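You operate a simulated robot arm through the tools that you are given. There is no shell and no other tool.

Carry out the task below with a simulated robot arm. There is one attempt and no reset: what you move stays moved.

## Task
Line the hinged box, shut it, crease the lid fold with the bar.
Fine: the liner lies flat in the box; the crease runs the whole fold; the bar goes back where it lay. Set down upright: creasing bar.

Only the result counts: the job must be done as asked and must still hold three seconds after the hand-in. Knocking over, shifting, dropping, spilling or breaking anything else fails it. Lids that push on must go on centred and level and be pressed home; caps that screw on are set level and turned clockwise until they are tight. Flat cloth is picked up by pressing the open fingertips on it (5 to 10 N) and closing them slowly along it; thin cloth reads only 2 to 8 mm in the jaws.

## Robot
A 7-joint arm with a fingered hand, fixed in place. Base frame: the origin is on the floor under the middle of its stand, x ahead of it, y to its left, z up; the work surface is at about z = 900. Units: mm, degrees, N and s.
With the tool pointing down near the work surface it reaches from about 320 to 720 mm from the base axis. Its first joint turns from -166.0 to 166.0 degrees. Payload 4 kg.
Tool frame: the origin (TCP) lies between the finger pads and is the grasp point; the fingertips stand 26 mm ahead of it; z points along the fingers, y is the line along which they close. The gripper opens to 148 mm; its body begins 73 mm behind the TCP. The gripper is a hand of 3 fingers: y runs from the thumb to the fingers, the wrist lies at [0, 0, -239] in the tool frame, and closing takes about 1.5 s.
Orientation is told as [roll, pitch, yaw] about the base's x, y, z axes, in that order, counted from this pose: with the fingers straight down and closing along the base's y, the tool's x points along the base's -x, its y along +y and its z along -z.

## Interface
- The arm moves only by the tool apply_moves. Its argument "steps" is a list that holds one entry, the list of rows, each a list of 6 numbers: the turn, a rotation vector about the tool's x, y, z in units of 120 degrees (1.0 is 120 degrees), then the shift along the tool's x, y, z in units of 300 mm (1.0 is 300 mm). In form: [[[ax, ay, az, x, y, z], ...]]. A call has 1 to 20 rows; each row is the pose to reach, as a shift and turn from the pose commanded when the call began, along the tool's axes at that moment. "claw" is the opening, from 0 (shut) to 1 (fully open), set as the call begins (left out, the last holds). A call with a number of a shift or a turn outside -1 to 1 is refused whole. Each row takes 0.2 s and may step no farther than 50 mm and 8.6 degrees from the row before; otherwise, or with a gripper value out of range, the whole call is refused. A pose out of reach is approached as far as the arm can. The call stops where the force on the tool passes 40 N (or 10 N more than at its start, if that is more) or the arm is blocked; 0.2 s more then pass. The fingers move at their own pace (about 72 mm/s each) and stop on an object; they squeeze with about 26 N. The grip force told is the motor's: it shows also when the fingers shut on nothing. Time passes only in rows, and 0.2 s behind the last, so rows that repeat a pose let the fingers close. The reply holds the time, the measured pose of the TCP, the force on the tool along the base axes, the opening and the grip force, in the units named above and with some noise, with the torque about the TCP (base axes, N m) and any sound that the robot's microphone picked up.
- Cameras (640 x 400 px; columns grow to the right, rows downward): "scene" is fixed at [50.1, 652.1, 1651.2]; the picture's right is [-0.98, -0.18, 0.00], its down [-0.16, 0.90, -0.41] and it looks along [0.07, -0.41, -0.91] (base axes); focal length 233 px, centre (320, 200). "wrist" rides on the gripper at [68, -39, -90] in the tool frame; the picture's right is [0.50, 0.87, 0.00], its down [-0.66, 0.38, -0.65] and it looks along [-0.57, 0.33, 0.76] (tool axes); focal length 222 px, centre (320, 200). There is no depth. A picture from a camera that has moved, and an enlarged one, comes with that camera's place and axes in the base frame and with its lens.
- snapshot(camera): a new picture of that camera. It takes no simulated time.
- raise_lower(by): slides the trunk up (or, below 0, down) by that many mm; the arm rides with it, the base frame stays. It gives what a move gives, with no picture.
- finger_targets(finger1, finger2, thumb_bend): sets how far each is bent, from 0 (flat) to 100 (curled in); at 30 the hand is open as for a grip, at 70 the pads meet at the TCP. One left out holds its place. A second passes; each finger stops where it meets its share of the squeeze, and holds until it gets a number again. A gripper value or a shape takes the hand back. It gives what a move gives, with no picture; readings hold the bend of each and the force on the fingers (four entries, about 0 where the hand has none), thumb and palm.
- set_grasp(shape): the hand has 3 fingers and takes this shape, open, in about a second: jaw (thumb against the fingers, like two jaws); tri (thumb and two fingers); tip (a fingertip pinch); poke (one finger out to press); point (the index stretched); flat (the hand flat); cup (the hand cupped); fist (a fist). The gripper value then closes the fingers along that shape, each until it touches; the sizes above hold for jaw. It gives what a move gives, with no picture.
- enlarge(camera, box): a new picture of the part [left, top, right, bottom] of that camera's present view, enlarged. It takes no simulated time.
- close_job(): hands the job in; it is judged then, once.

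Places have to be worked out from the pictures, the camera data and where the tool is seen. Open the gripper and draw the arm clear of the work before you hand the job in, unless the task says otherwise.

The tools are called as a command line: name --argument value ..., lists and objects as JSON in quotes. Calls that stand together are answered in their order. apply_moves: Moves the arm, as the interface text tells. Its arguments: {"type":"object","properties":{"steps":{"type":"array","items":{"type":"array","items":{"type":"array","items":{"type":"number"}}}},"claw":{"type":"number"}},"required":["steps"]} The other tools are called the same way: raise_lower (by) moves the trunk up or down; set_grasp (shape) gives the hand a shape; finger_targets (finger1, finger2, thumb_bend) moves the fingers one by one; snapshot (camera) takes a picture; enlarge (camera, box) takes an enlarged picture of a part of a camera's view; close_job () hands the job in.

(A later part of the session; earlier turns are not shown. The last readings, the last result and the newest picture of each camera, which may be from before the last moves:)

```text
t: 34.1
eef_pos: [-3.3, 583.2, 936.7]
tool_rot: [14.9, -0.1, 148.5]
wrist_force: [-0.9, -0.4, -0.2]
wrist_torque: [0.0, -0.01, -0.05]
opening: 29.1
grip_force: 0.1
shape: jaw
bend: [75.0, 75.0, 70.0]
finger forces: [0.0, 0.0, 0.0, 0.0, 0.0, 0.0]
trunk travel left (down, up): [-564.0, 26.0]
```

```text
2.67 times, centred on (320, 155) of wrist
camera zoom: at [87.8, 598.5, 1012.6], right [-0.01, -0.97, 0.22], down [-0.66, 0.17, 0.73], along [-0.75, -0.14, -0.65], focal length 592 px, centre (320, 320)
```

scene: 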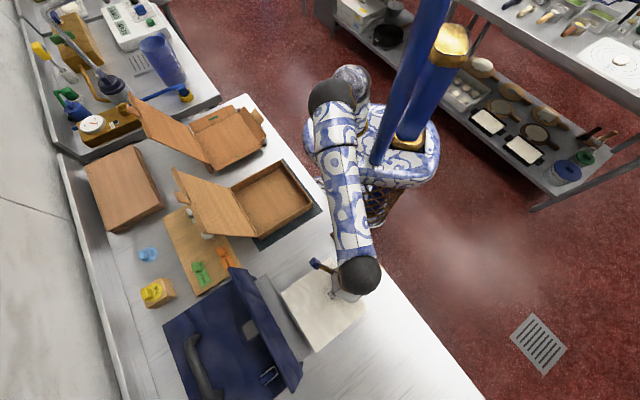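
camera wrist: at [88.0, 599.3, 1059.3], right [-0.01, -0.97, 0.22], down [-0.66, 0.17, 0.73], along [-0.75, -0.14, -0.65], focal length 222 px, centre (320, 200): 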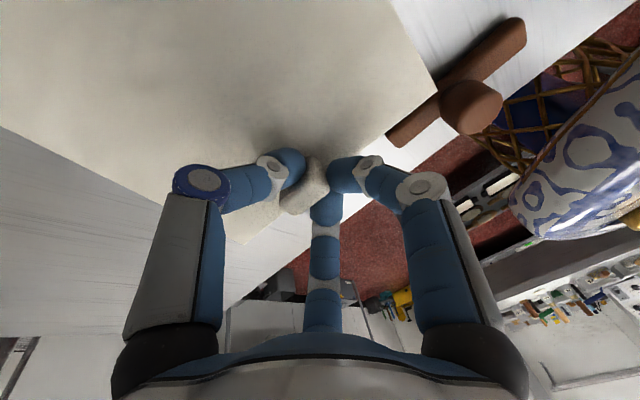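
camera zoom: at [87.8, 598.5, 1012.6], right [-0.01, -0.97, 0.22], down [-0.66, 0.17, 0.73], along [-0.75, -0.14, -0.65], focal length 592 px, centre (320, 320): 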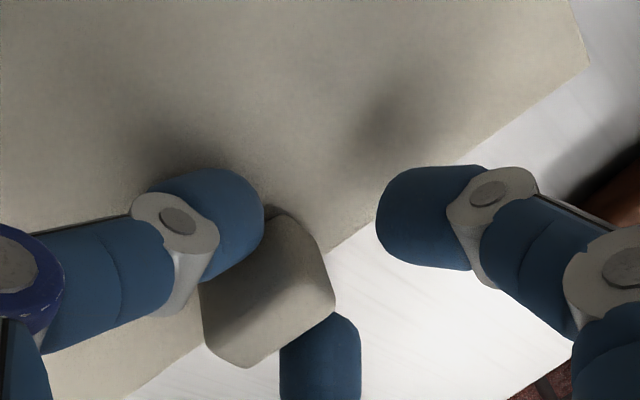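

The small-increment release worked cleanly. I'll rise vertically and re-measure the liner.

apply_moves --steps '[[[0, 0, 0, 0, 0.0086, -0.0322], [0, 0, 0, 0, 0.0259, -0.0966], [0, 0, 0, 0, 0.0518, -0.1932], [0, 0, 0, 0, 0.0863, -0.322], [0, 0, 0, 0, 0.1208, -0.4508], [0, 0, 0, 0, 0.138, -0.515], [0, 0, 0, 0, 0.138, -0.515]]]'

snapshot --camera "wrist"

enlarge --camera "wrist" --box '[200, 0, 460, 170]'

```text
t: 35.7
eef_pos: [-0.5, 581.6, 1097.3]
tool_rot: [15.0, 0.0, 148.6]
wrist_force: [-0.5, -0.5, 0.3]
wrist_torque: [0.01, -0.01, 0.05]
opening: 29.0
grip_force: 0.0
shape: jaw
bend: [75.0, 75.0, 70.0]
finger forces: [0.1, 0.1, 0.0, 0.0, 0.1, 0.0]
trunk travel left (down, up): [-564.0, 26.0]
```

```text
taken
camera wrist: at [88.6, 596.3, 1172.6], right [-0.01, -0.97, 0.22], down [-0.66, 0.17, 0.73], along [-0.75, -0.14, -0.65], focal length 222 px, centre (320, 200)
```

wrist: 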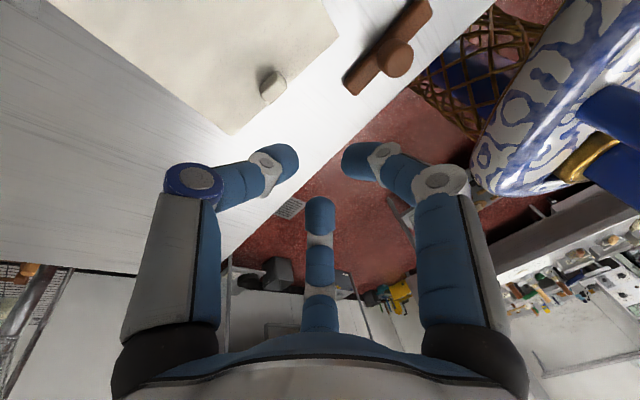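

```text
2.35 times, centred on (330, 85) of wrist
camera zoom: at [88.6, 596.3, 1172.6], right [-0.01, -0.97, 0.22], down [-0.66, 0.17, 0.73], along [-0.75, -0.14, -0.65], focal length 523 px, centre (296, 471)
```

zoom: 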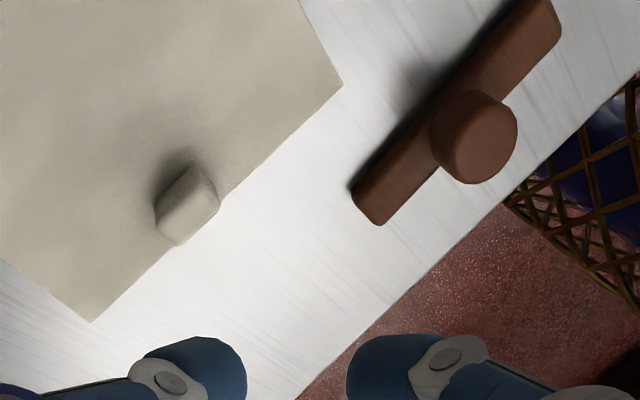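

The liner's edge now runs at about 126° and the tab is at (-12.4, 589.8). I'll line the hand up exactly with it (yaw 126°, same 15° lean) and come down to z≈975 above it.

apply_moves --steps '[[[0, -0.0097, 0.0362, -0.0081, -0.0265, 0.0763], [0, -0.0194, 0.0724, -0.0163, -0.053, 0.1525], [0, -0.0291, 0.1087, -0.0244, -0.0796, 0.2288], [0, -0.0388, 0.1449, -0.0326, -0.1061, 0.305], [0, -0.0485, 0.1811, -0.0407, -0.1326, 0.3813], [0, -0.0485, 0.1811, -0.0407, -0.1326, 0.3813]]]' --claw 0.3

snapshot --camera "wrist"

enlarge --camera "wrist" --box '[200, 80, 440, 230]'

```text
t: 37.1
eef_pos: [-6.9, 598.5, 974.5]
tool_rot: [15.0, -0.2, 125.9]
wrist_force: [0.1, -1.2, -0.2]
wrist_torque: [0.0, 0.02, 0.01]
opening: 44.0
grip_force: 0.1
shape: jaw
bend: [76.0, 76.0, 70.0]
finger forces: [0.0, 0.1, 0.0, 0.1, 0.0, 0.1]
trunk travel left (down, up): [-564.0, 26.0]
```

```text
taken
camera wrist: at [82.7, 577.0, 1051.2], right [-0.38, -0.9, 0.22], down [-0.54, 0.41, 0.73], along [-0.75, 0.16, -0.65], focal length 222 px, centre (320, 200)
```

wrist: 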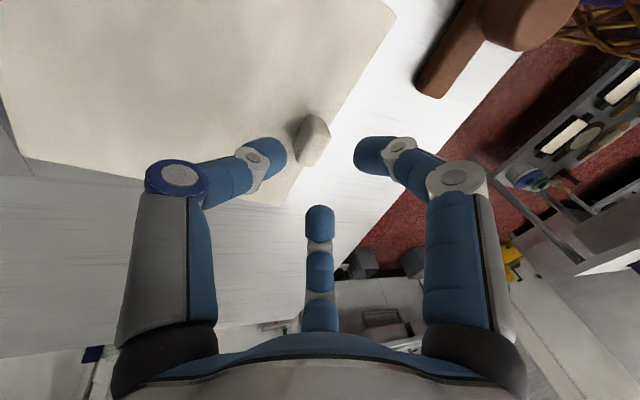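

```text
2.67 times, centred on (320, 155) of wrist
camera zoom: at [82.7, 577.0, 1051.2], right [-0.38, -0.9, 0.22], down [-0.54, 0.41, 0.73], along [-0.75, 0.16, -0.65], focal length 592 px, centre (320, 320)
```

zoom: 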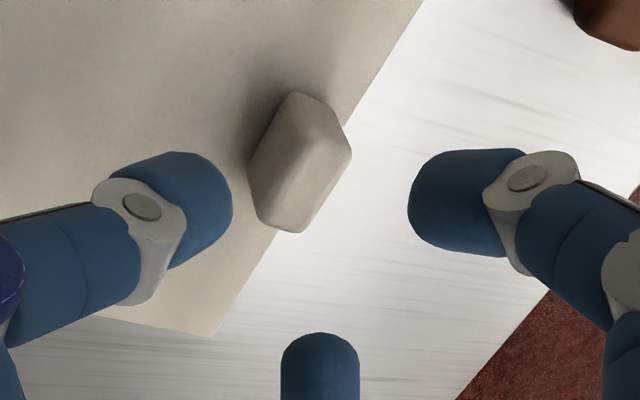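

The tips are about 2 mm too far out, and the tab looks around 20 mm tall, so gripping slightly higher is fine. I'll shift and descend to TCP z≈937.

apply_moves --steps '[[[0, 0, 0, 0.0016, -0.0097, 0.062], [0, 0, 0, 0.0025, -0.0155, 0.099], [0, 0, 0, 0.0031, -0.0194, 0.1239], [0, 0, 0, 0.0031, -0.0194, 0.1239]]]'

enlarge --camera "wrist" --box '[200, 80, 440, 230]'

```text
t: 38.1
eef_pos: [-9.9, 594.2, 937.8]
tool_rot: [15.0, 0.0, 126.0]
wrist_force: [0.4, -0.2, 0.5]
wrist_torque: [0.0, 0.0, -0.02]
opening: 44.2
grip_force: 0.1
shape: jaw
bend: [76.0, 76.0, 70.0]
finger forces: [0.0, 0.1, 0.0, 0.1, 0.1, 0.1]
trunk travel left (down, up): [-564.0, 26.0]
```

```text
2.67 times, centred on (320, 155) of wrist
camera zoom: at [79.0, 573.4, 1014.0], right [-0.38, -0.9, 0.22], down [-0.54, 0.41, 0.73], along [-0.75, 0.16, -0.65], focal length 592 px, centre (320, 320)
```

zoom: 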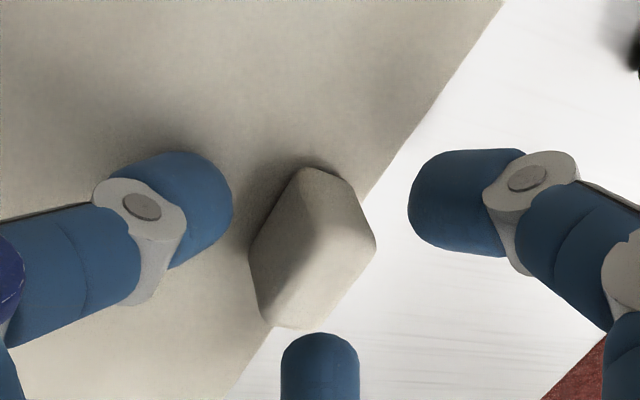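

The tab is centred between the digits, but in the earlier stable grip it sat about 7 mm toward finger 2, while the centred grip let it swing. I'll open a bit more and shift the hand to reproduce the stable arrangement.

apply_moves --steps '[[[0, 0, 0, 0, 0, 0], [0, 0, 0, 0, 0, 0], [0, 0, 0, 0.0078, -0.0098, -0.0026], [0, 0, 0, 0.0157, -0.0197, -0.0053], [0, 0, 0, 0.0157, -0.0197, -0.0053]]]' --claw 0.36

enlarge --camera "wrist" --box '[200, 80, 440, 230]'

```text
t: 39.3
eef_pos: [-3.8, 594.5, 937.4]
tool_rot: [14.9, -0.1, 126.0]
wrist_force: [-1.0, 0.2, 1.3]
wrist_torque: [0.01, -0.04, 0.02]
opening: 52.4
grip_force: 0.1
shape: jaw
bend: [77.0, 77.0, 70.0]
finger forces: [0.0, 0.0, 0.0, 0.0, 2.1, 0.0]
trunk travel left (down, up): [-564.0, 26.0]
```

```text
2.67 times, centred on (320, 155) of wrist
camera zoom: at [86.6, 574.3, 1014.0], right [-0.38, -0.9, 0.22], down [-0.54, 0.41, 0.73], along [-0.75, 0.16, -0.65], focal length 592 px, centre (320, 320)
```

zoom: 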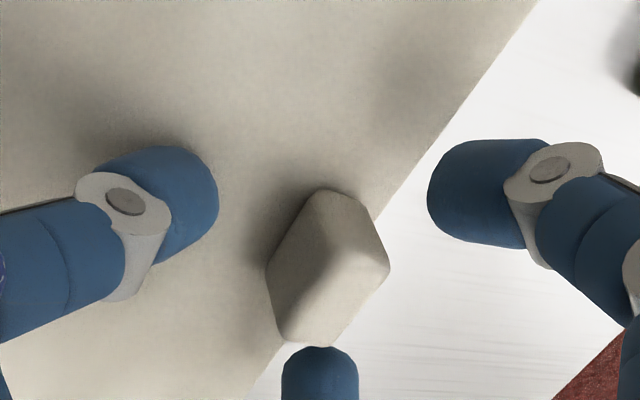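

This matches the earlier stable arrangement. Closing now.

apply_moves --steps '[[[0, 0, 0, 0, 0, 0], [0, 0, 0, 0, 0, 0], [0, 0, 0, 0, 0, 0], [0, 0, 0, 0, 0, 0], [0, 0, 0, 0, 0, 0], [0, 0, 0, 0, 0, 0], [0, 0, 0, 0, 0, 0]]]' --claw 0.0

enlarge --camera "wrist" --box '[200, 80, 440, 230]'

```text
t: 40.9
eef_pos: [-3.1, 595.3, 937.8]
tool_rot: [15.0, 0.0, 126.1]
wrist_force: [0.9, 0.6, 6.0]
wrist_torque: [-0.01, 0.02, -0.03]
opening: 27.2
grip_force: 26.6
shape: jaw
bend: [73.0, 76.0, 73.0]
finger forces: [25.2, 26.2, 0.0, 0.1, 16.2, 0.1]
trunk travel left (down, up): [-564.0, 26.0]
```

```text
2.67 times, centred on (320, 155) of wrist
camera zoom: at [86.8, 574.1, 1014.2], right [-0.38, -0.9, 0.22], down [-0.54, 0.41, 0.73], along [-0.75, 0.16, -0.65], focal length 592 px, centre (320, 320)
```

zoom: 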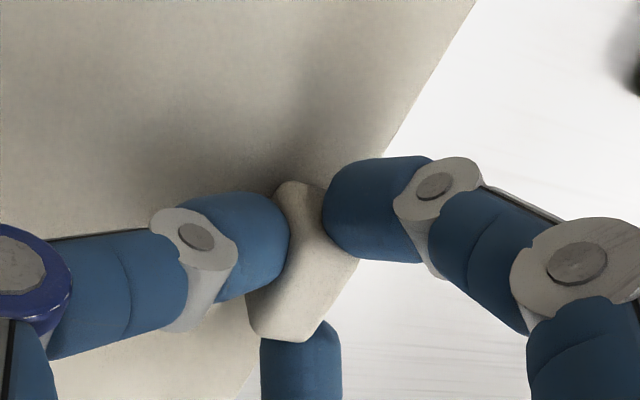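

Gripped with little rotation this time. I'll lift 60 mm slowly and measure the liner's pose.

apply_moves --steps '[[[0, 0, 0, 0, 0.0026, -0.0097], [0, 0, 0, 0, 0.0086, -0.0322], [0, 0, 0, 0, 0.0173, -0.0644], [0, 0, 0, 0, 0.0259, -0.0966], [0, 0, 0, 0, 0.0345, -0.1288], [0, 0, 0, 0, 0.0518, -0.1932], [0, 0, 0, 0, 0.0518, -0.1932]]]'

snapshot --camera "wrist"

enlarge --camera "scene" --box '[260, 230, 400, 370]'

```text
t: 42.5
eef_pos: [-2.2, 594.5, 998.9]
tool_rot: [14.9, -0.1, 126.0]
wrist_force: [0.0, 0.0, 0.3]
wrist_torque: [-0.01, 0.0, -0.03]
opening: 26.8
grip_force: 25.7
shape: jaw
bend: [73.0, 75.0, 73.0]
finger forces: [24.3, 25.3, 0.0, 0.0, 15.8, 0.1]
trunk travel left (down, up): [-564.0, 26.0]
```

```text
taken
camera wrist: at [87.5, 574.1, 1074.7], right [-0.38, -0.9, 0.22], down [-0.54, 0.41, 0.73], along [-0.75, 0.16, -0.65], focal length 222 px, centre (320, 200)
```

wrist: 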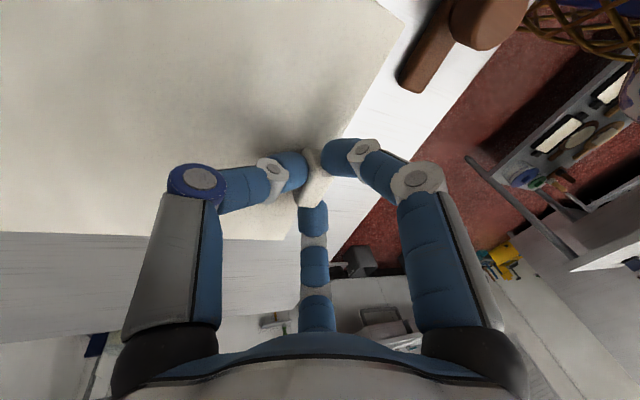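

```text
2.86 times, centred on (330, 300) of scene
camera zoom: at [50.1, 652.1, 1651.2], right [-0.98, -0.18, 0.0], down [-0.16, 0.9, -0.41], along [0.07, -0.41, -0.91], focal length 665 px, centre (291, -86)
```

zoom: 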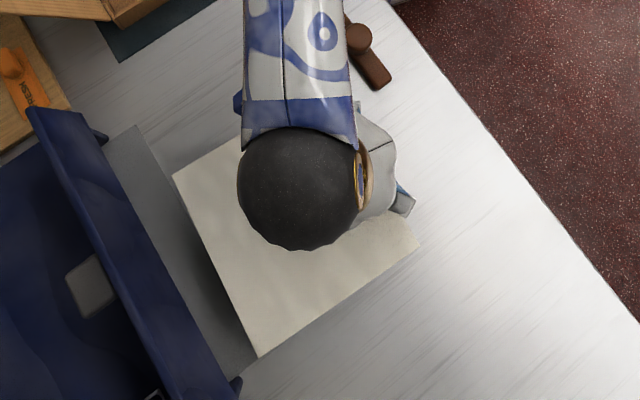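

This grip holds the liner about 6° off the hand and is otherwise good and level. I'll use it: carry the liner over the box at a safe height, and there set it in with the far edge touching first and extra lean so the fingers clear the front wall. First I'll raise it and go half way.

apply_moves --steps '[[[0, 0, 0, 0, 0.0181, -0.0676], [0, 0, 0, 0, 0.0362, -0.1352], [0, 0, 0, 0.0889, 0.0324, -0.1362], [0, 0, 0, 0.1778, 0.0285, -0.1373], [0, 0, 0, 0.2667, 0.0247, -0.1383], [0, 0, 0, 0.3555, 0.0209, -0.1394], [0, 0, 0, 0.4444, 0.0171, -0.1404], [0, 0, 0, 0.5333, 0.0132, -0.1415], [0, 0, 0, 0.6222, 0.0094, -0.1425], [0, 0, 0, 0.6222, 0.0094, -0.1425]]]'

snapshot --camera "scene"

snapshot --camera "wrist"

```text
t: 44.7
eef_pos: [114.4, 448.7, 1038.6]
tool_rot: [14.9, -0.1, 126.0]
wrist_force: [-0.3, -0.7, 0.2]
wrist_torque: [0.03, -0.01, 0.02]
opening: 26.8
grip_force: 26.2
shape: jaw
bend: [73.0, 75.0, 73.0]
finger forces: [24.3, 24.1, 0.0, 0.1, 15.9, 0.0]
trunk travel left (down, up): [-564.0, 26.0]
```

```text
taken
```

scene: 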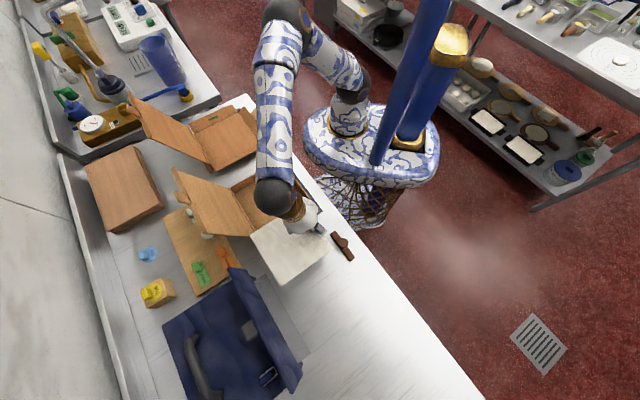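

```text
taken
camera wrist: at [203.1, 428.9, 1115.2], right [-0.38, -0.9, 0.22], down [-0.54, 0.41, 0.73], along [-0.75, 0.16, -0.65], focal length 222 px, centre (320, 200)
```

wrist: 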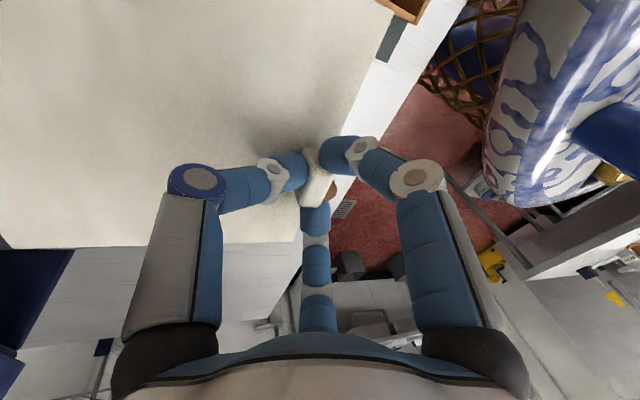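

Let me check whether the liner shifted in the grip during the move.

enlarge --camera "wrist" --box '[200, 0, 480, 260]'

enlarge --camera "scene" --box '[220, 180, 360, 300]'

```text
1.54 times, centred on (340, 130) of wrist
camera zoom: at [203.1, 428.9, 1115.2], right [-0.38, -0.9, 0.22], down [-0.54, 0.41, 0.73], along [-0.75, 0.16, -0.65], focal length 342 px, centre (289, 308)
```

zoom: 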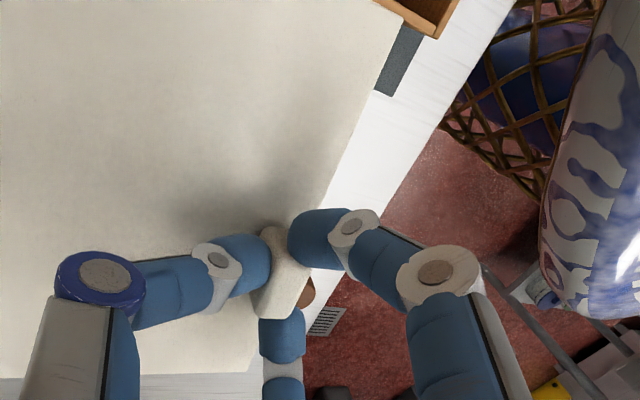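

```text
3.33 times, centred on (290, 240) of scene
camera zoom: at [50.1, 652.1, 1651.2], right [-0.98, -0.18, 0.0], down [-0.16, 0.9, -0.41], along [0.07, -0.41, -0.91], focal length 776 px, centre (420, 67)
```

zoom: 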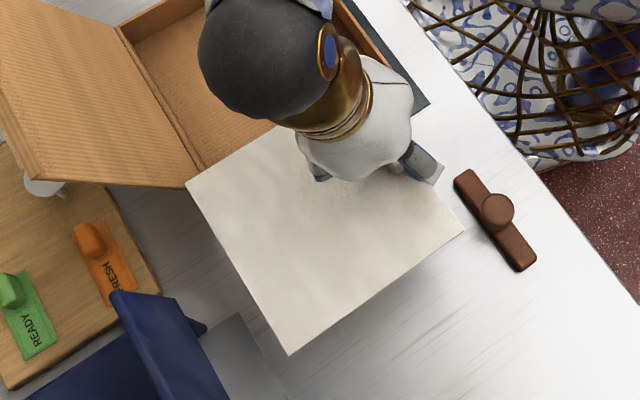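

The liner swung a few degrees in the grip during the fast move and now happens to sit square to the box (edge at 135.3°), level. I'll move slowly over the box at the same height so that it doesn't slip further.

apply_moves --steps '[[[0, 0, 0, 0.0126, -0.0009, -0.0003], [0, 0, 0, 0.0377, -0.0028, -0.0008], [0, 0, 0, 0.0754, -0.0056, -0.0015], [0, 0, 0, 0.1256, -0.0093, -0.0025], [0, 0, 0, 0.1758, -0.013, -0.0035], [0, 0, 0, 0.2261, -0.0167, -0.0045], [0, 0, 0, 0.2763, -0.0205, -0.0055], [0, 0, 0, 0.3266, -0.0242, -0.0065], [0, 0, 0, 0.3768, -0.0279, -0.0075], [0, 0, 0, 0.427, -0.0316, -0.0085], [0, 0, 0, 0.4773, -0.0353, -0.0095], [0, 0, 0, 0.5275, -0.0391, -0.0105], [0, 0, 0, 0.5652, -0.0419, -0.0113], [0, 0, 0, 0.5966, -0.0442, -0.0119], [0, 0, 0, 0.6154, -0.0456, -0.0123], [0, 0, 0, 0.628, -0.0465, -0.0125], [0, 0, 0, 0.628, -0.0465, -0.0125]]]'

snapshot --camera "scene"

enlarge --camera "scene" --box '[160, 140, 340, 270]'

snapshot --camera "wrist"

```text
t: 48.3
eef_pos: [235.4, 304.0, 1038.7]
tool_rot: [14.9, -0.1, 126.0]
wrist_force: [-0.5, -0.5, -0.6]
wrist_torque: [-0.02, -0.04, 0.02]
opening: 26.0
grip_force: 26.6
shape: jaw
bend: [73.0, 75.0, 73.0]
finger forces: [24.0, 23.5, 0.0, 0.1, 16.7, 0.0]
trunk travel left (down, up): [-564.0, 26.0]
```

```text
taken
```

scene: 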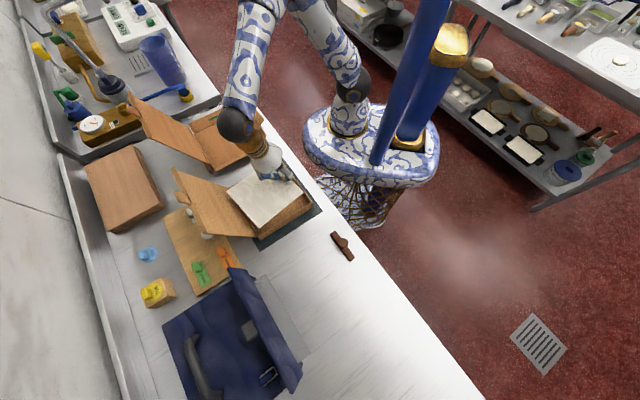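

```text
3.08 times, centred on (250, 205) of scene
camera zoom: at [50.1, 652.1, 1651.2], right [-0.98, -0.18, 0.0], down [-0.16, 0.9, -0.41], along [0.07, -0.41, -0.91], focal length 716 px, centre (535, 185)
```

zoom: 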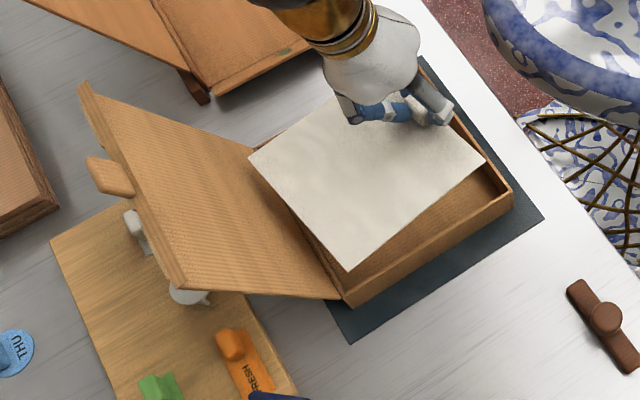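

```text
taken
camera wrist: at [326.6, 284.0, 1115.6], right [-0.38, -0.9, 0.22], down [-0.54, 0.41, 0.73], along [-0.75, 0.16, -0.65], focal length 222 px, centre (320, 200)
```

wrist: 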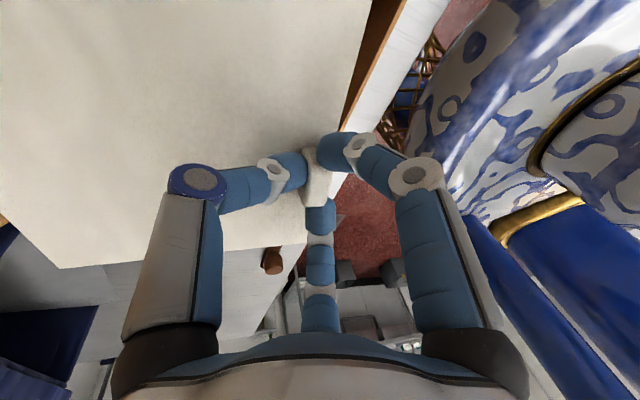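

The liner keeps creeping in yaw in this grip (edge now about 143°). I'll correct by turning the hand −8° slowly while centring over the box, then check it.

apply_moves --steps '[[[0, -0.0009, 0.0032, -0.0008, 0.0001, 0], [0, -0.0026, 0.0097, -0.0024, 0.0004, 0.0001], [0, -0.0052, 0.0193, -0.0048, 0.0008, 0.0002], [0, -0.0078, 0.029, -0.0072, 0.0011, 0.0003], [0, -0.0104, 0.0386, -0.0097, 0.0015, 0.0004], [0, -0.0129, 0.0483, -0.0121, 0.0019, 0.0005], [0, -0.0155, 0.058, -0.0145, 0.0023, 0.0006], [0, -0.0173, 0.0644, -0.0161, 0.0025, 0.0007], [0, -0.0173, 0.0644, -0.0161, 0.0025, 0.0007]]]'

enlarge --camera "scene" --box '[200, 140, 330, 240]'

snapshot --camera "wrist"

```text
t: 50.3
eef_pos: [232.0, 308.5, 1039.9]
tool_rot: [14.9, -0.1, 118.0]
wrist_force: [0.4, 0.1, -0.9]
wrist_torque: [0.01, 0.03, -0.04]
opening: 26.4
grip_force: 25.7
shape: jaw
bend: [73.0, 75.0, 73.0]
finger forces: [24.0, 23.4, 0.0, 0.0, 16.6, 0.0]
trunk travel left (down, up): [-564.0, 26.0]
```

```text
4.00 times, centred on (265, 190) of scene
camera zoom: at [50.1, 652.1, 1651.2], right [-0.98, -0.18, 0.0], down [-0.16, 0.9, -0.41], along [0.07, -0.41, -0.91], focal length 931 px, centre (540, 240)
```

zoom: 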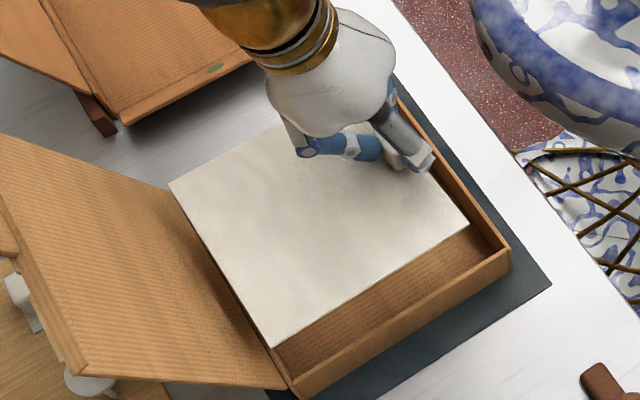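

```text
taken
camera wrist: at [318.6, 275.2, 1115.9], right [-0.5, -0.83, 0.22], down [-0.48, 0.49, 0.73], along [-0.72, 0.26, -0.65], focal length 222 px, centre (320, 200)
```

wrist: 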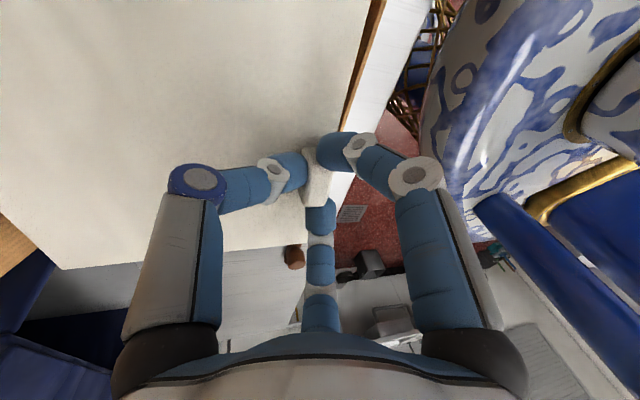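

The liner is square now but tilted about 4–5° with its left side up. I'll level that roll and tip its far edge down about 10°, still above the box.

apply_moves --steps '[[[-0.0034, 0.0029, 0.0008, 0, 0, 0], [-0.0103, 0.0087, 0.0023, 0, 0, 0], [-0.0172, 0.0145, 0.0039, 0, 0, 0], [-0.024, 0.0203, 0.0055, 0, 0, 0], [-0.0309, 0.0261, 0.007, 0, 0, 0], [-0.0378, 0.032, 0.0086, 0, 0, 0], [-0.0447, 0.0378, 0.0101, 0, 0, 0], [-0.0515, 0.0436, 0.0117, 0, 0, 0], [-0.0584, 0.0494, 0.0133, 0, 0, 0], [-0.0653, 0.0552, 0.0148, 0, 0, 0], [-0.0687, 0.0581, 0.0156, 0, 0, 0], [-0.0687, 0.0581, 0.0156, 0, 0, 0]]]'

enlarge --camera "scene" --box '[200, 140, 330, 240]'

snapshot --camera "wrist"

```text
t: 52.9
eef_pos: [232.9, 306.8, 1039.0]
tool_rot: [23.3, 7.1, 118.5]
wrist_force: [0.8, 0.3, -0.7]
wrist_torque: [0.01, 0.02, -0.03]
opening: 25.5
grip_force: 26.4
shape: jaw
bend: [73.0, 76.0, 73.0]
finger forces: [23.8, 23.1, 0.0, 0.0, 17.1, 0.0]
trunk travel left (down, up): [-564.0, 26.0]
```

```text
4.00 times, centred on (265, 190) of scene
camera zoom: at [50.1, 652.1, 1651.2], right [-0.98, -0.18, 0.0], down [-0.16, 0.9, -0.41], along [0.07, -0.41, -0.91], focal length 931 px, centre (540, 240)
```

zoom: 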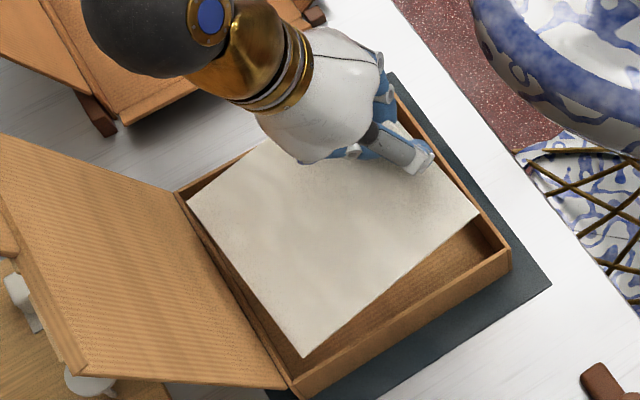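

```text
taken
camera wrist: at [324.3, 288.9, 1114.5], right [-0.48, -0.78, 0.4], down [-0.43, 0.61, 0.66], along [-0.76, 0.15, -0.63], focal length 222 px, centre (320, 200)
```

wrist: 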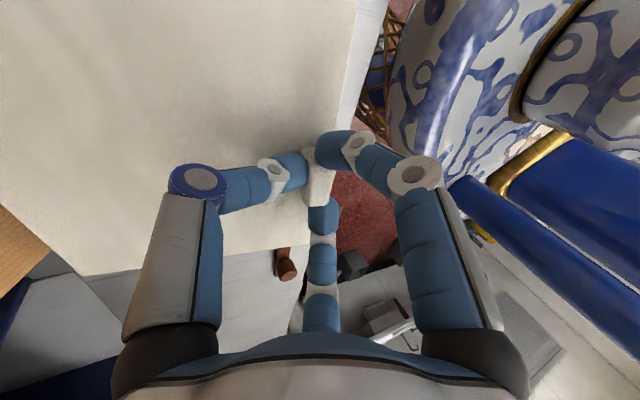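

The far edge is tipped down and level sideways, but yaw crept to about 140°. I'll turn −5° with a 4 mm centring shift and check again.

apply_moves --steps '[[[-0.0004, -0.0013, 0.003, 0.0008, 0.0005, 0.0003], [-0.0011, -0.0036, 0.0084, 0.0022, 0.0014, 0.0009], [-0.0021, -0.0065, 0.0152, 0.0039, 0.0026, 0.0016], [-0.0031, -0.0098, 0.0228, 0.0059, 0.0038, 0.0025], [-0.0041, -0.0131, 0.0304, 0.0078, 0.0051, 0.0033], [-0.0048, -0.0152, 0.0353, 0.0091, 0.006, 0.0038], [-0.0052, -0.0164, 0.038, 0.0098, 0.0064, 0.0041], [-0.0052, -0.0164, 0.038, 0.0098, 0.0064, 0.0041]]]'

enlarge --camera "scene" --box '[200, 140, 330, 240]'

```text
t: 54.7
eef_pos: [231.9, 303.9, 1038.8]
tool_rot: [23.3, 7.2, 113.4]
wrist_force: [-0.3, 0.8, -0.6]
wrist_torque: [-0.01, 0.01, -0.01]
opening: 25.5
grip_force: 25.7
shape: jaw
bend: [73.0, 76.0, 73.0]
finger forces: [23.8, 23.0, 0.0, 0.2, 17.2, 0.1]
trunk travel left (down, up): [-564.0, 26.0]
```

```text
4.00 times, centred on (265, 190) of scene
camera zoom: at [50.1, 652.1, 1651.2], right [-0.98, -0.18, 0.0], down [-0.16, 0.9, -0.41], along [0.07, -0.41, -0.91], focal length 931 px, centre (540, 240)
```

zoom: 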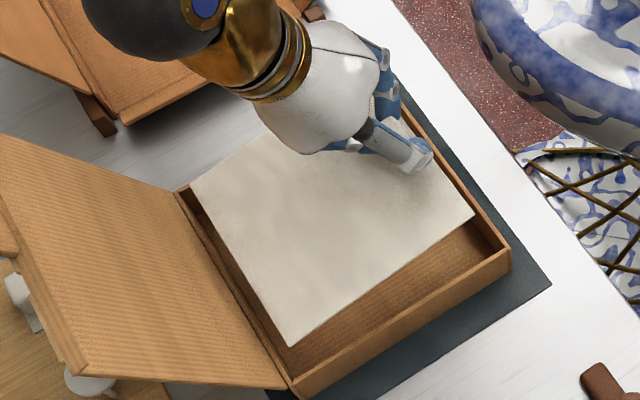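

The liner is square (135.4°) and centred over the box (u≈54.6, n≈443.6). I'll take a wrist view to check the far corner's height before lowering.

snapshot --camera "wrist"

enlarge --camera "wrist" --box '[0, 150, 340, 340]'

```text
taken
camera wrist: at [322.3, 277.0, 1113.7], right [-0.55, -0.73, 0.4], down [-0.38, 0.65, 0.66], along [-0.75, 0.21, -0.63], focal length 222 px, centre (320, 200)
```

wrist: 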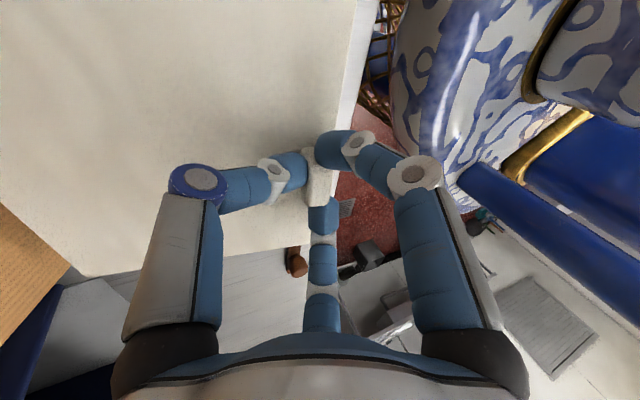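

```text
1.88 times, centred on (170, 245) of wrist
camera zoom: at [322.3, 277.0, 1113.7], right [-0.55, -0.73, 0.4], down [-0.38, 0.65, 0.66], along [-0.75, 0.21, -0.63], focal length 418 px, centre (602, 115)
```

zoom: 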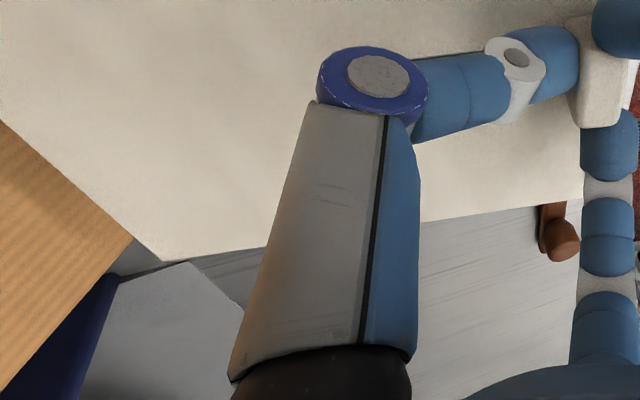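

The far corner is at about z≈982, roughly as planned. I'll lower slowly straight down to TCP z≈973, which leaves the far edge a few mm above the box floor.

apply_moves --steps '[[[0, 0, 0, -0.0014, -0.0043, 0.01], [0, 0, 0, -0.0041, -0.0129, 0.0301], [0, 0, 0, -0.0069, -0.0216, 0.0501], [0, 0, 0, -0.0097, -0.0302, 0.0701], [0, 0, 0, -0.0124, -0.0388, 0.0902], [0, 0, 0, -0.0152, -0.0475, 0.1102], [0, 0, 0, -0.0179, -0.0561, 0.1303], [0, 0, 0, -0.0207, -0.0647, 0.1503], [0, 0, 0, -0.0228, -0.0712, 0.1653], [0, 0, 0, -0.0248, -0.0777, 0.1804], [0, 0, 0, -0.0262, -0.082, 0.1904], [0, 0, 0, -0.0273, -0.0854, 0.1984], [0, 0, 0, -0.0273, -0.0854, 0.1984]]]'

enlarge --camera "scene" --box '[200, 140, 330, 240]'

snapshot --camera "wrist"

```text
t: 57.5
eef_pos: [231.7, 304.5, 974.8]
tool_rot: [23.3, 7.1, 113.6]
wrist_force: [0.3, -0.2, -0.6]
wrist_torque: [0.01, -0.02, 0.02]
opening: 25.6
grip_force: 26.0
shape: jaw
bend: [73.0, 76.0, 73.0]
finger forces: [23.7, 23.1, 0.0, 0.0, 17.4, 0.0]
trunk travel left (down, up): [-564.0, 26.0]
```

```text
4.00 times, centred on (265, 190) of scene
camera zoom: at [50.1, 652.1, 1651.2], right [-0.98, -0.18, 0.0], down [-0.16, 0.9, -0.41], along [0.07, -0.41, -0.91], focal length 931 px, centre (540, 240)
```

zoom: 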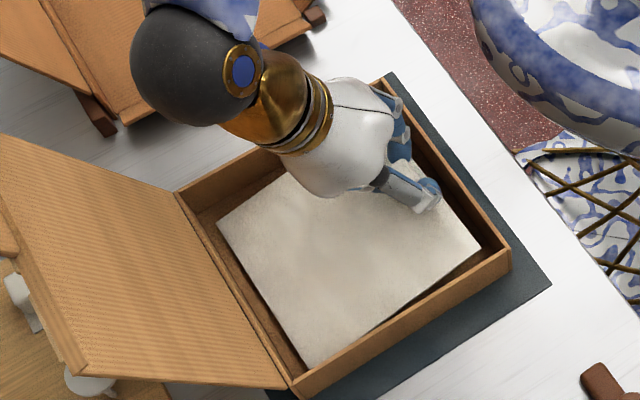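

```text
taken
camera wrist: at [321.7, 277.9, 1048.8], right [-0.55, -0.73, 0.4], down [-0.38, 0.65, 0.66], along [-0.75, 0.21, -0.63], focal length 222 px, centre (320, 200)
```

wrist: 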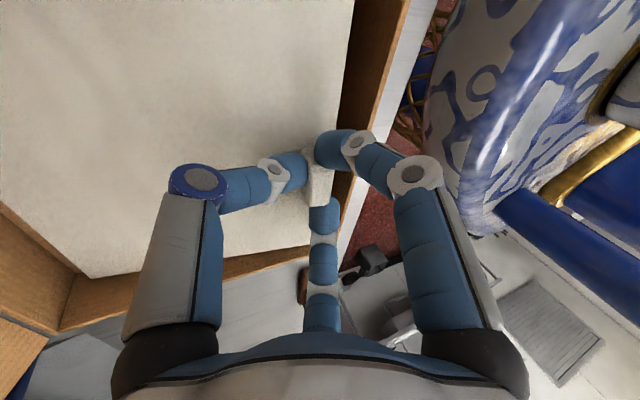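

The liner is inside the box, square, with its far edge about 7 mm above the floor. I'll lower another 5 mm, then release with the thumb only so that the near fingers don't spread toward the wall.

apply_moves --steps '[[[0, 0, 0, -0.001, -0.0033, 0.0076], [0, 0, 0, -0.0021, -0.0065, 0.0152], [0, 0, 0, -0.0021, -0.0065, 0.0152]]]'

enlarge --camera "scene" --box '[210, 150, 320, 240]'

```text
t: 58.3
eef_pos: [231.7, 304.2, 969.2]
tool_rot: [23.3, 7.1, 113.5]
wrist_force: [0.3, -0.3, -0.1]
wrist_torque: [-0.02, -0.01, -0.01]
opening: 25.4
grip_force: 26.2
shape: jaw
bend: [73.0, 76.0, 73.0]
finger forces: [23.6, 22.9, 0.1, 0.1, 17.5, 0.0]
trunk travel left (down, up): [-564.0, 26.0]
```

```text
4.44 times, centred on (265, 195) of scene
camera zoom: at [50.1, 652.1, 1651.2], right [-0.98, -0.18, 0.0], down [-0.16, 0.9, -0.41], along [0.07, -0.41, -0.91], focal length 1034 px, centre (564, 222)
```

zoom: 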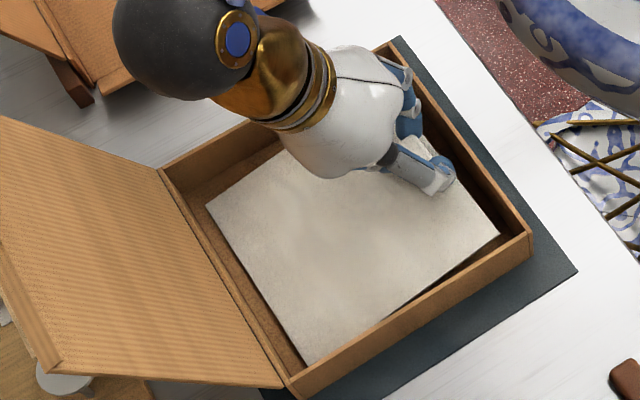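

Still no contact. I'll go 4 mm lower, watching the forces, then release.

apply_moves --steps '[[[0, 0, 0, -0.0008, -0.0026, 0.0061], [0, 0, 0, -0.0017, -0.0052, 0.0121], [0, 0, 0, -0.0017, -0.0052, 0.0121]]]'

snapshot --camera "wrist"

```text
t: 59.1
eef_pos: [232.2, 304.3, 965.2]
tool_rot: [23.3, 7.1, 113.5]
wrist_force: [-0.5, -0.7, 0.8]
wrist_torque: [0.0, -0.06, -0.05]
opening: 25.5
grip_force: 26.3
shape: jaw
bend: [73.0, 75.0, 73.0]
finger forces: [23.4, 23.0, 0.0, 0.0, 18.2, 0.1]
trunk travel left (down, up): [-564.0, 26.0]
```

```text
taken
camera wrist: at [321.9, 277.3, 1040.0], right [-0.55, -0.73, 0.4], down [-0.38, 0.65, 0.66], along [-0.75, 0.21, -0.63], focal length 222 px, centre (320, 200)
```

wrist: 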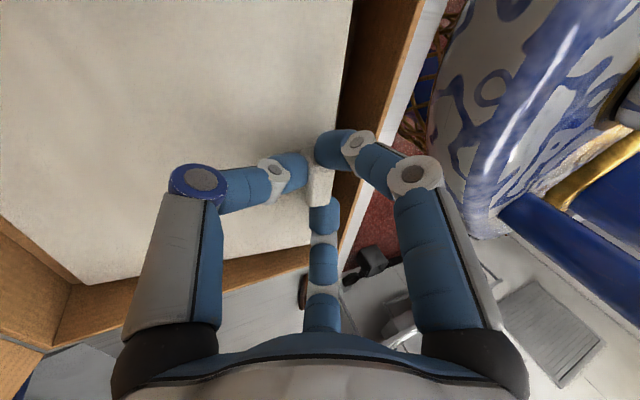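

A first trace of contact at the far edge, so it's time to release. I'll open only the thumb.

finger_targets --thumb_bend 64

snapshot --camera "wrist"

enlarge --camera "scene" --box '[210, 150, 320, 240]'

```text
t: 60.1
eef_pos: [232.3, 303.8, 964.8]
tool_rot: [23.3, 7.0, 113.5]
wrist_force: [-0.2, -0.7, 2.8]
wrist_torque: [0.18, -0.35, 0.06]
opening: 8.1
grip_force: 32.3
shape: fingers
bend: [72.0, 75.0, 63.0]
finger forces: [23.0, 21.1, 0.0, 0.0, 20.4, 0.0]
trunk travel left (down, up): [-564.0, 26.0]
```

```text
taken
camera wrist: at [321.8, 277.3, 1040.1], right [-0.55, -0.73, 0.4], down [-0.38, 0.65, 0.66], along [-0.75, 0.21, -0.63], focal length 222 px, centre (320, 200)
```

wrist: 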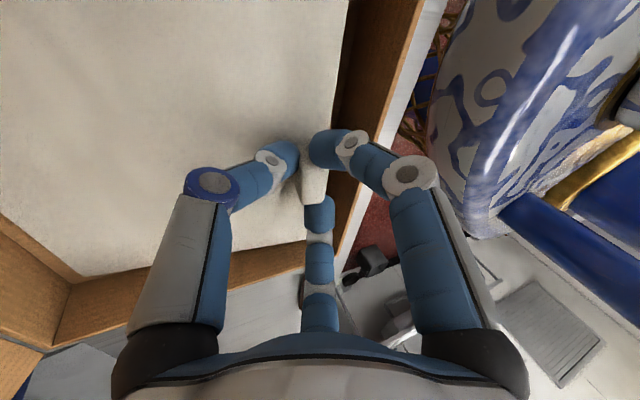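

```text
4.44 times, centred on (265, 195) of scene
camera zoom: at [50.1, 652.1, 1651.2], right [-0.98, -0.18, 0.0], down [-0.16, 0.9, -0.41], along [0.07, -0.41, -0.91], focal length 1034 px, centre (564, 222)
```

zoom: 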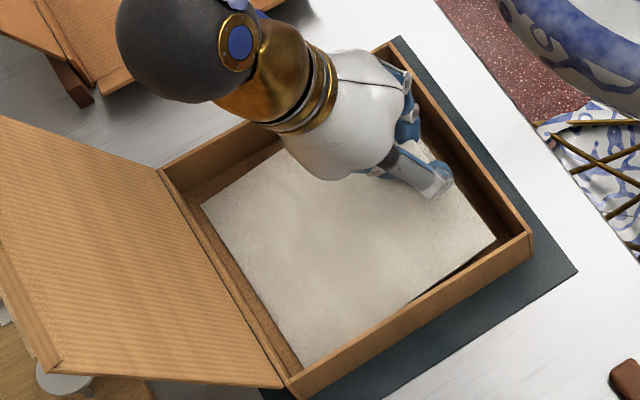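

The thumb moved but the fingers still hold the tab. I'll go back to the gripper value and open just a little past the grip width.

apply_moves --steps '[[[0, 0, 0, 0, 0, 0], [0, 0, 0, 0, 0, 0], [0, 0, 0, 0, 0, 0]]]' --claw 0.21

snapshot --camera "wrist"

enlarge --camera "scene" --box '[210, 150, 320, 240]'

```text
t: 60.9
eef_pos: [232.1, 303.3, 965.8]
tool_rot: [23.3, 7.0, 113.5]
wrist_force: [0.4, 0.3, 0.2]
wrist_torque: [0.03, 0.01, 0.01]
opening: 31.4
grip_force: 0.0
shape: jaw
bend: [75.0, 75.0, 70.0]
finger forces: [0.1, 0.0, 0.0, 0.1, 0.0, 0.0]
trunk travel left (down, up): [-564.0, 26.0]
```

```text
taken
camera wrist: at [321.9, 277.3, 1040.0], right [-0.55, -0.73, 0.4], down [-0.38, 0.65, 0.66], along [-0.75, 0.21, -0.63], focal length 222 px, centre (320, 200)
```

wrist: 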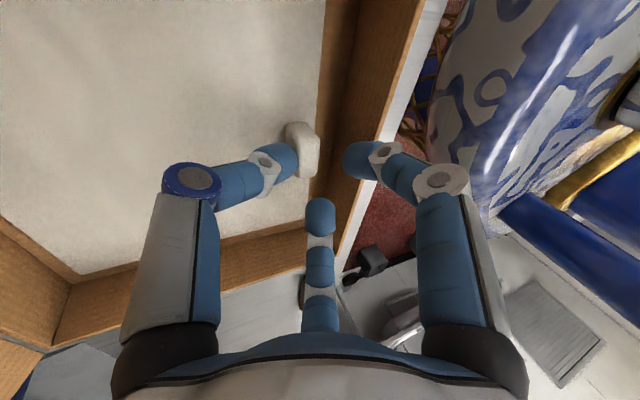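

```text
4.44 times, centred on (265, 195) of scene
camera zoom: at [50.1, 652.1, 1651.2], right [-0.98, -0.18, 0.0], down [-0.16, 0.9, -0.41], along [0.07, -0.41, -0.91], focal length 1034 px, centre (564, 222)
```

zoom: 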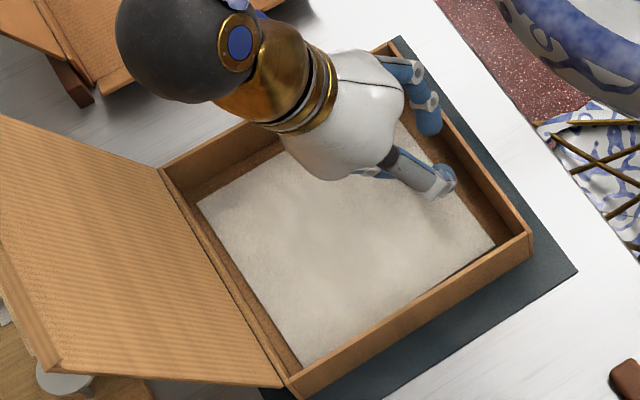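

The liner has dropped flat into the box. I'll withdraw the hand upward along its axis, then inspect.

apply_moves --steps '[[[0, 0, 0, 0, 0, -0.03], [0, 0, 0, 0, 0, -0.1], [0, 0, 0, 0, 0, -0.2], [0, 0, 0, 0, 0, -0.3], [0, 0, 0, 0, 0, -0.4], [0, 0, 0, 0, 0, -0.5], [0, 0, 0, 0, 0, -0.5]]]'

snapshot --camera "wrist"

enlarge --camera "scene" --box '[190, 140, 330, 250]'

```text
t: 62.5
eef_pos: [280.1, 343.2, 1102.6]
tool_rot: [23.2, 7.0, 113.4]
wrist_force: [0.5, -0.2, -0.3]
wrist_torque: [0.01, 0.02, 0.0]
opening: 30.8
grip_force: 0.1
shape: jaw
bend: [75.0, 75.0, 70.0]
finger forces: [0.1, 0.0, 0.0, 0.0, 0.0, 0.0]
trunk travel left (down, up): [-564.0, 26.0]
```

```text
taken
camera wrist: at [369.6, 318.0, 1177.3], right [-0.55, -0.73, 0.4], down [-0.38, 0.65, 0.66], along [-0.75, 0.21, -0.63], focal length 222 px, centre (320, 200)
```

wrist: 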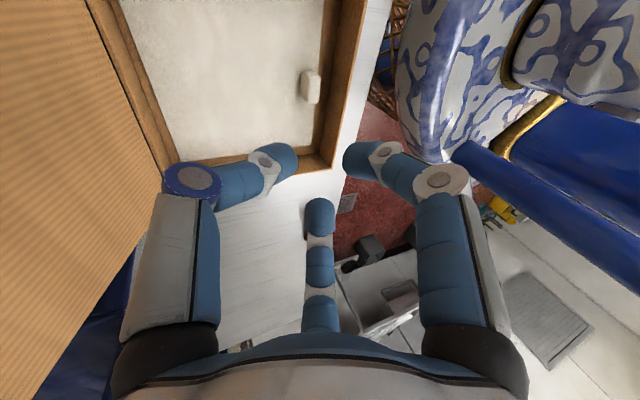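

```text
3.64 times, centred on (260, 195) of scene
camera zoom: at [50.1, 652.1, 1651.2], right [-0.98, -0.18, 0.0], down [-0.16, 0.9, -0.41], along [0.07, -0.41, -0.91], focal length 846 px, centre (538, 218)
```

zoom: 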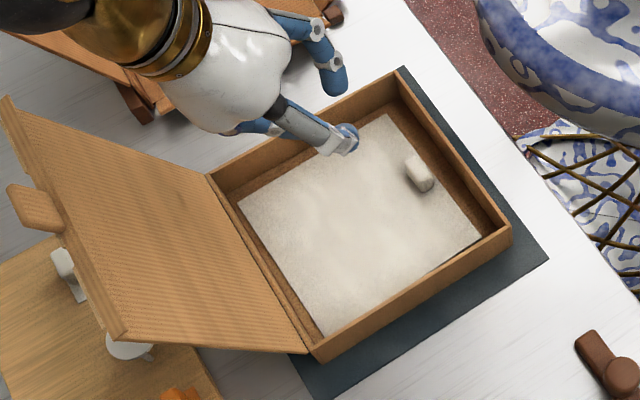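

The liner lies flat in the box with its tab well below the rim. Next is the lid: I'll raise the hand, straighten it vertical (yaw 135°), close the fingers and then go behind the lid.

apply_moves --steps '[[[0.0338, -0.0037, -0.0316, 0.0111, 0.0349, -0.081], [0.0676, -0.0073, -0.0632, 0.0223, 0.0698, -0.162], [0.1015, -0.011, -0.0948, 0.0334, 0.1047, -0.243], [0.1353, -0.0146, -0.1263, 0.0445, 0.1395, -0.3239], [0.1691, -0.0183, -0.1579, 0.0557, 0.1744, -0.4049], [0.2029, -0.0219, -0.1895, 0.0668, 0.2093, -0.4859], [0.2029, -0.0219, -0.1895, 0.0668, 0.2093, -0.4859]]]' --claw 0.0

snapshot --camera "wrist"

snapshot --camera "scene"

```text
t: 64.1
eef_pos: [280.0, 342.1, 1263.8]
tool_rot: [0.0, -0.2, 135.3]
wrist_force: [-0.3, -0.2, 0.8]
wrist_torque: [0.0, 0.02, 0.02]
opening: 0.1
grip_force: 25.9
shape: jaw
bend: [70.0, 70.0, 70.0]
finger forces: [0.0, 0.0, 0.0, 0.1, 0.0, 0.0]
trunk travel left (down, up): [-564.0, 26.0]
```

```text
taken
camera wrist: at [355.8, 320.7, 1353.0], right [-0.26, -0.97, 0.0], down [-0.73, 0.19, 0.65], along [-0.63, 0.17, -0.76], focal length 222 px, centre (320, 200)
```

wrist: 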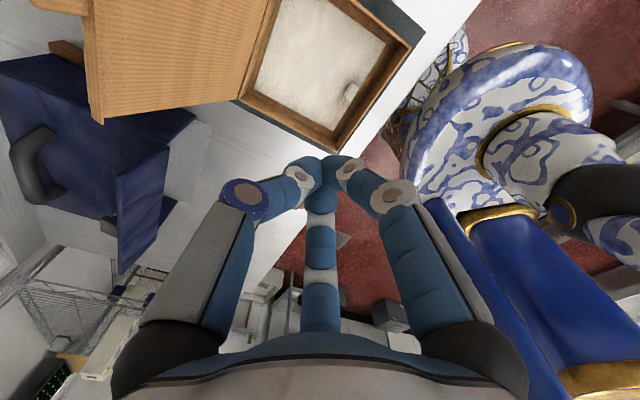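

```text
taken
```

scene: 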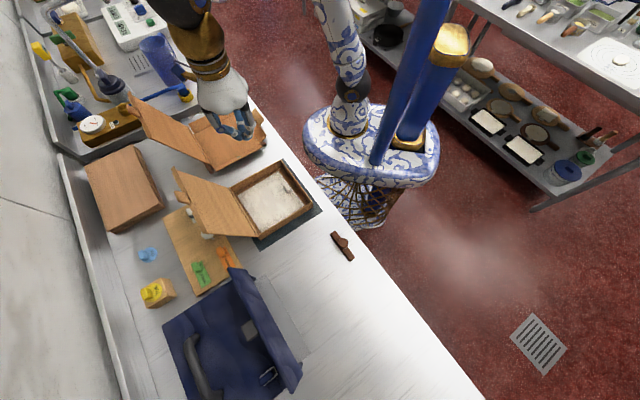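

I'll zoom in on the lid to see its edge flap and tongue.

enlarge --camera "wrist" --box '[30, 0, 280, 150]'

enlarge --camera "scene" --box '[160, 155, 260, 245]'

```text
2.56 times, centred on (155, 75) of wrist
camera zoom: at [355.8, 320.7, 1353.0], right [-0.26, -0.97, 0.0], down [-0.73, 0.19, 0.65], along [-0.63, 0.17, -0.76], focal length 569 px, centre (742, 520)
```

zoom: 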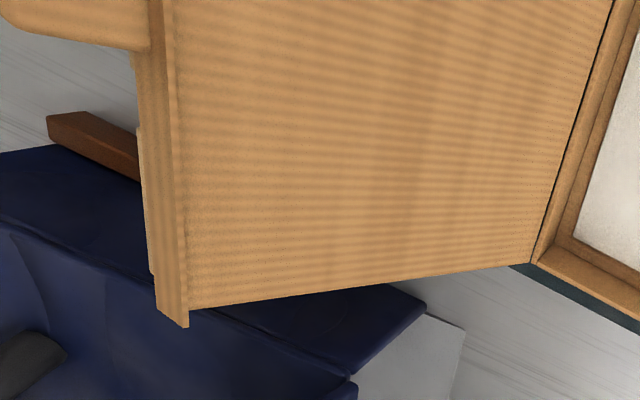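

```text
4.44 times, centred on (210, 200) of scene
camera zoom: at [50.1, 652.1, 1651.2], right [-0.98, -0.18, 0.0], down [-0.16, 0.9, -0.41], along [0.07, -0.41, -0.91], focal length 1034 px, centre (809, 200)
```

zoom: 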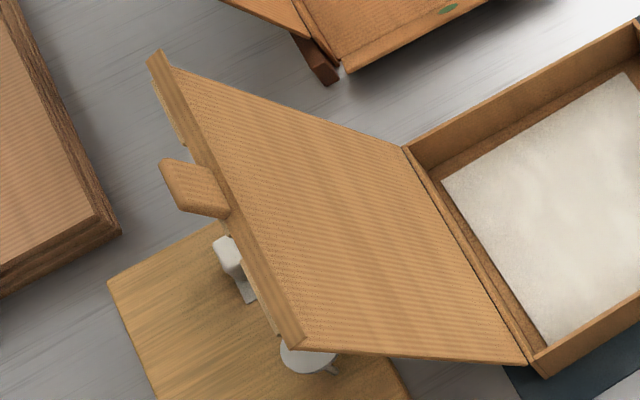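

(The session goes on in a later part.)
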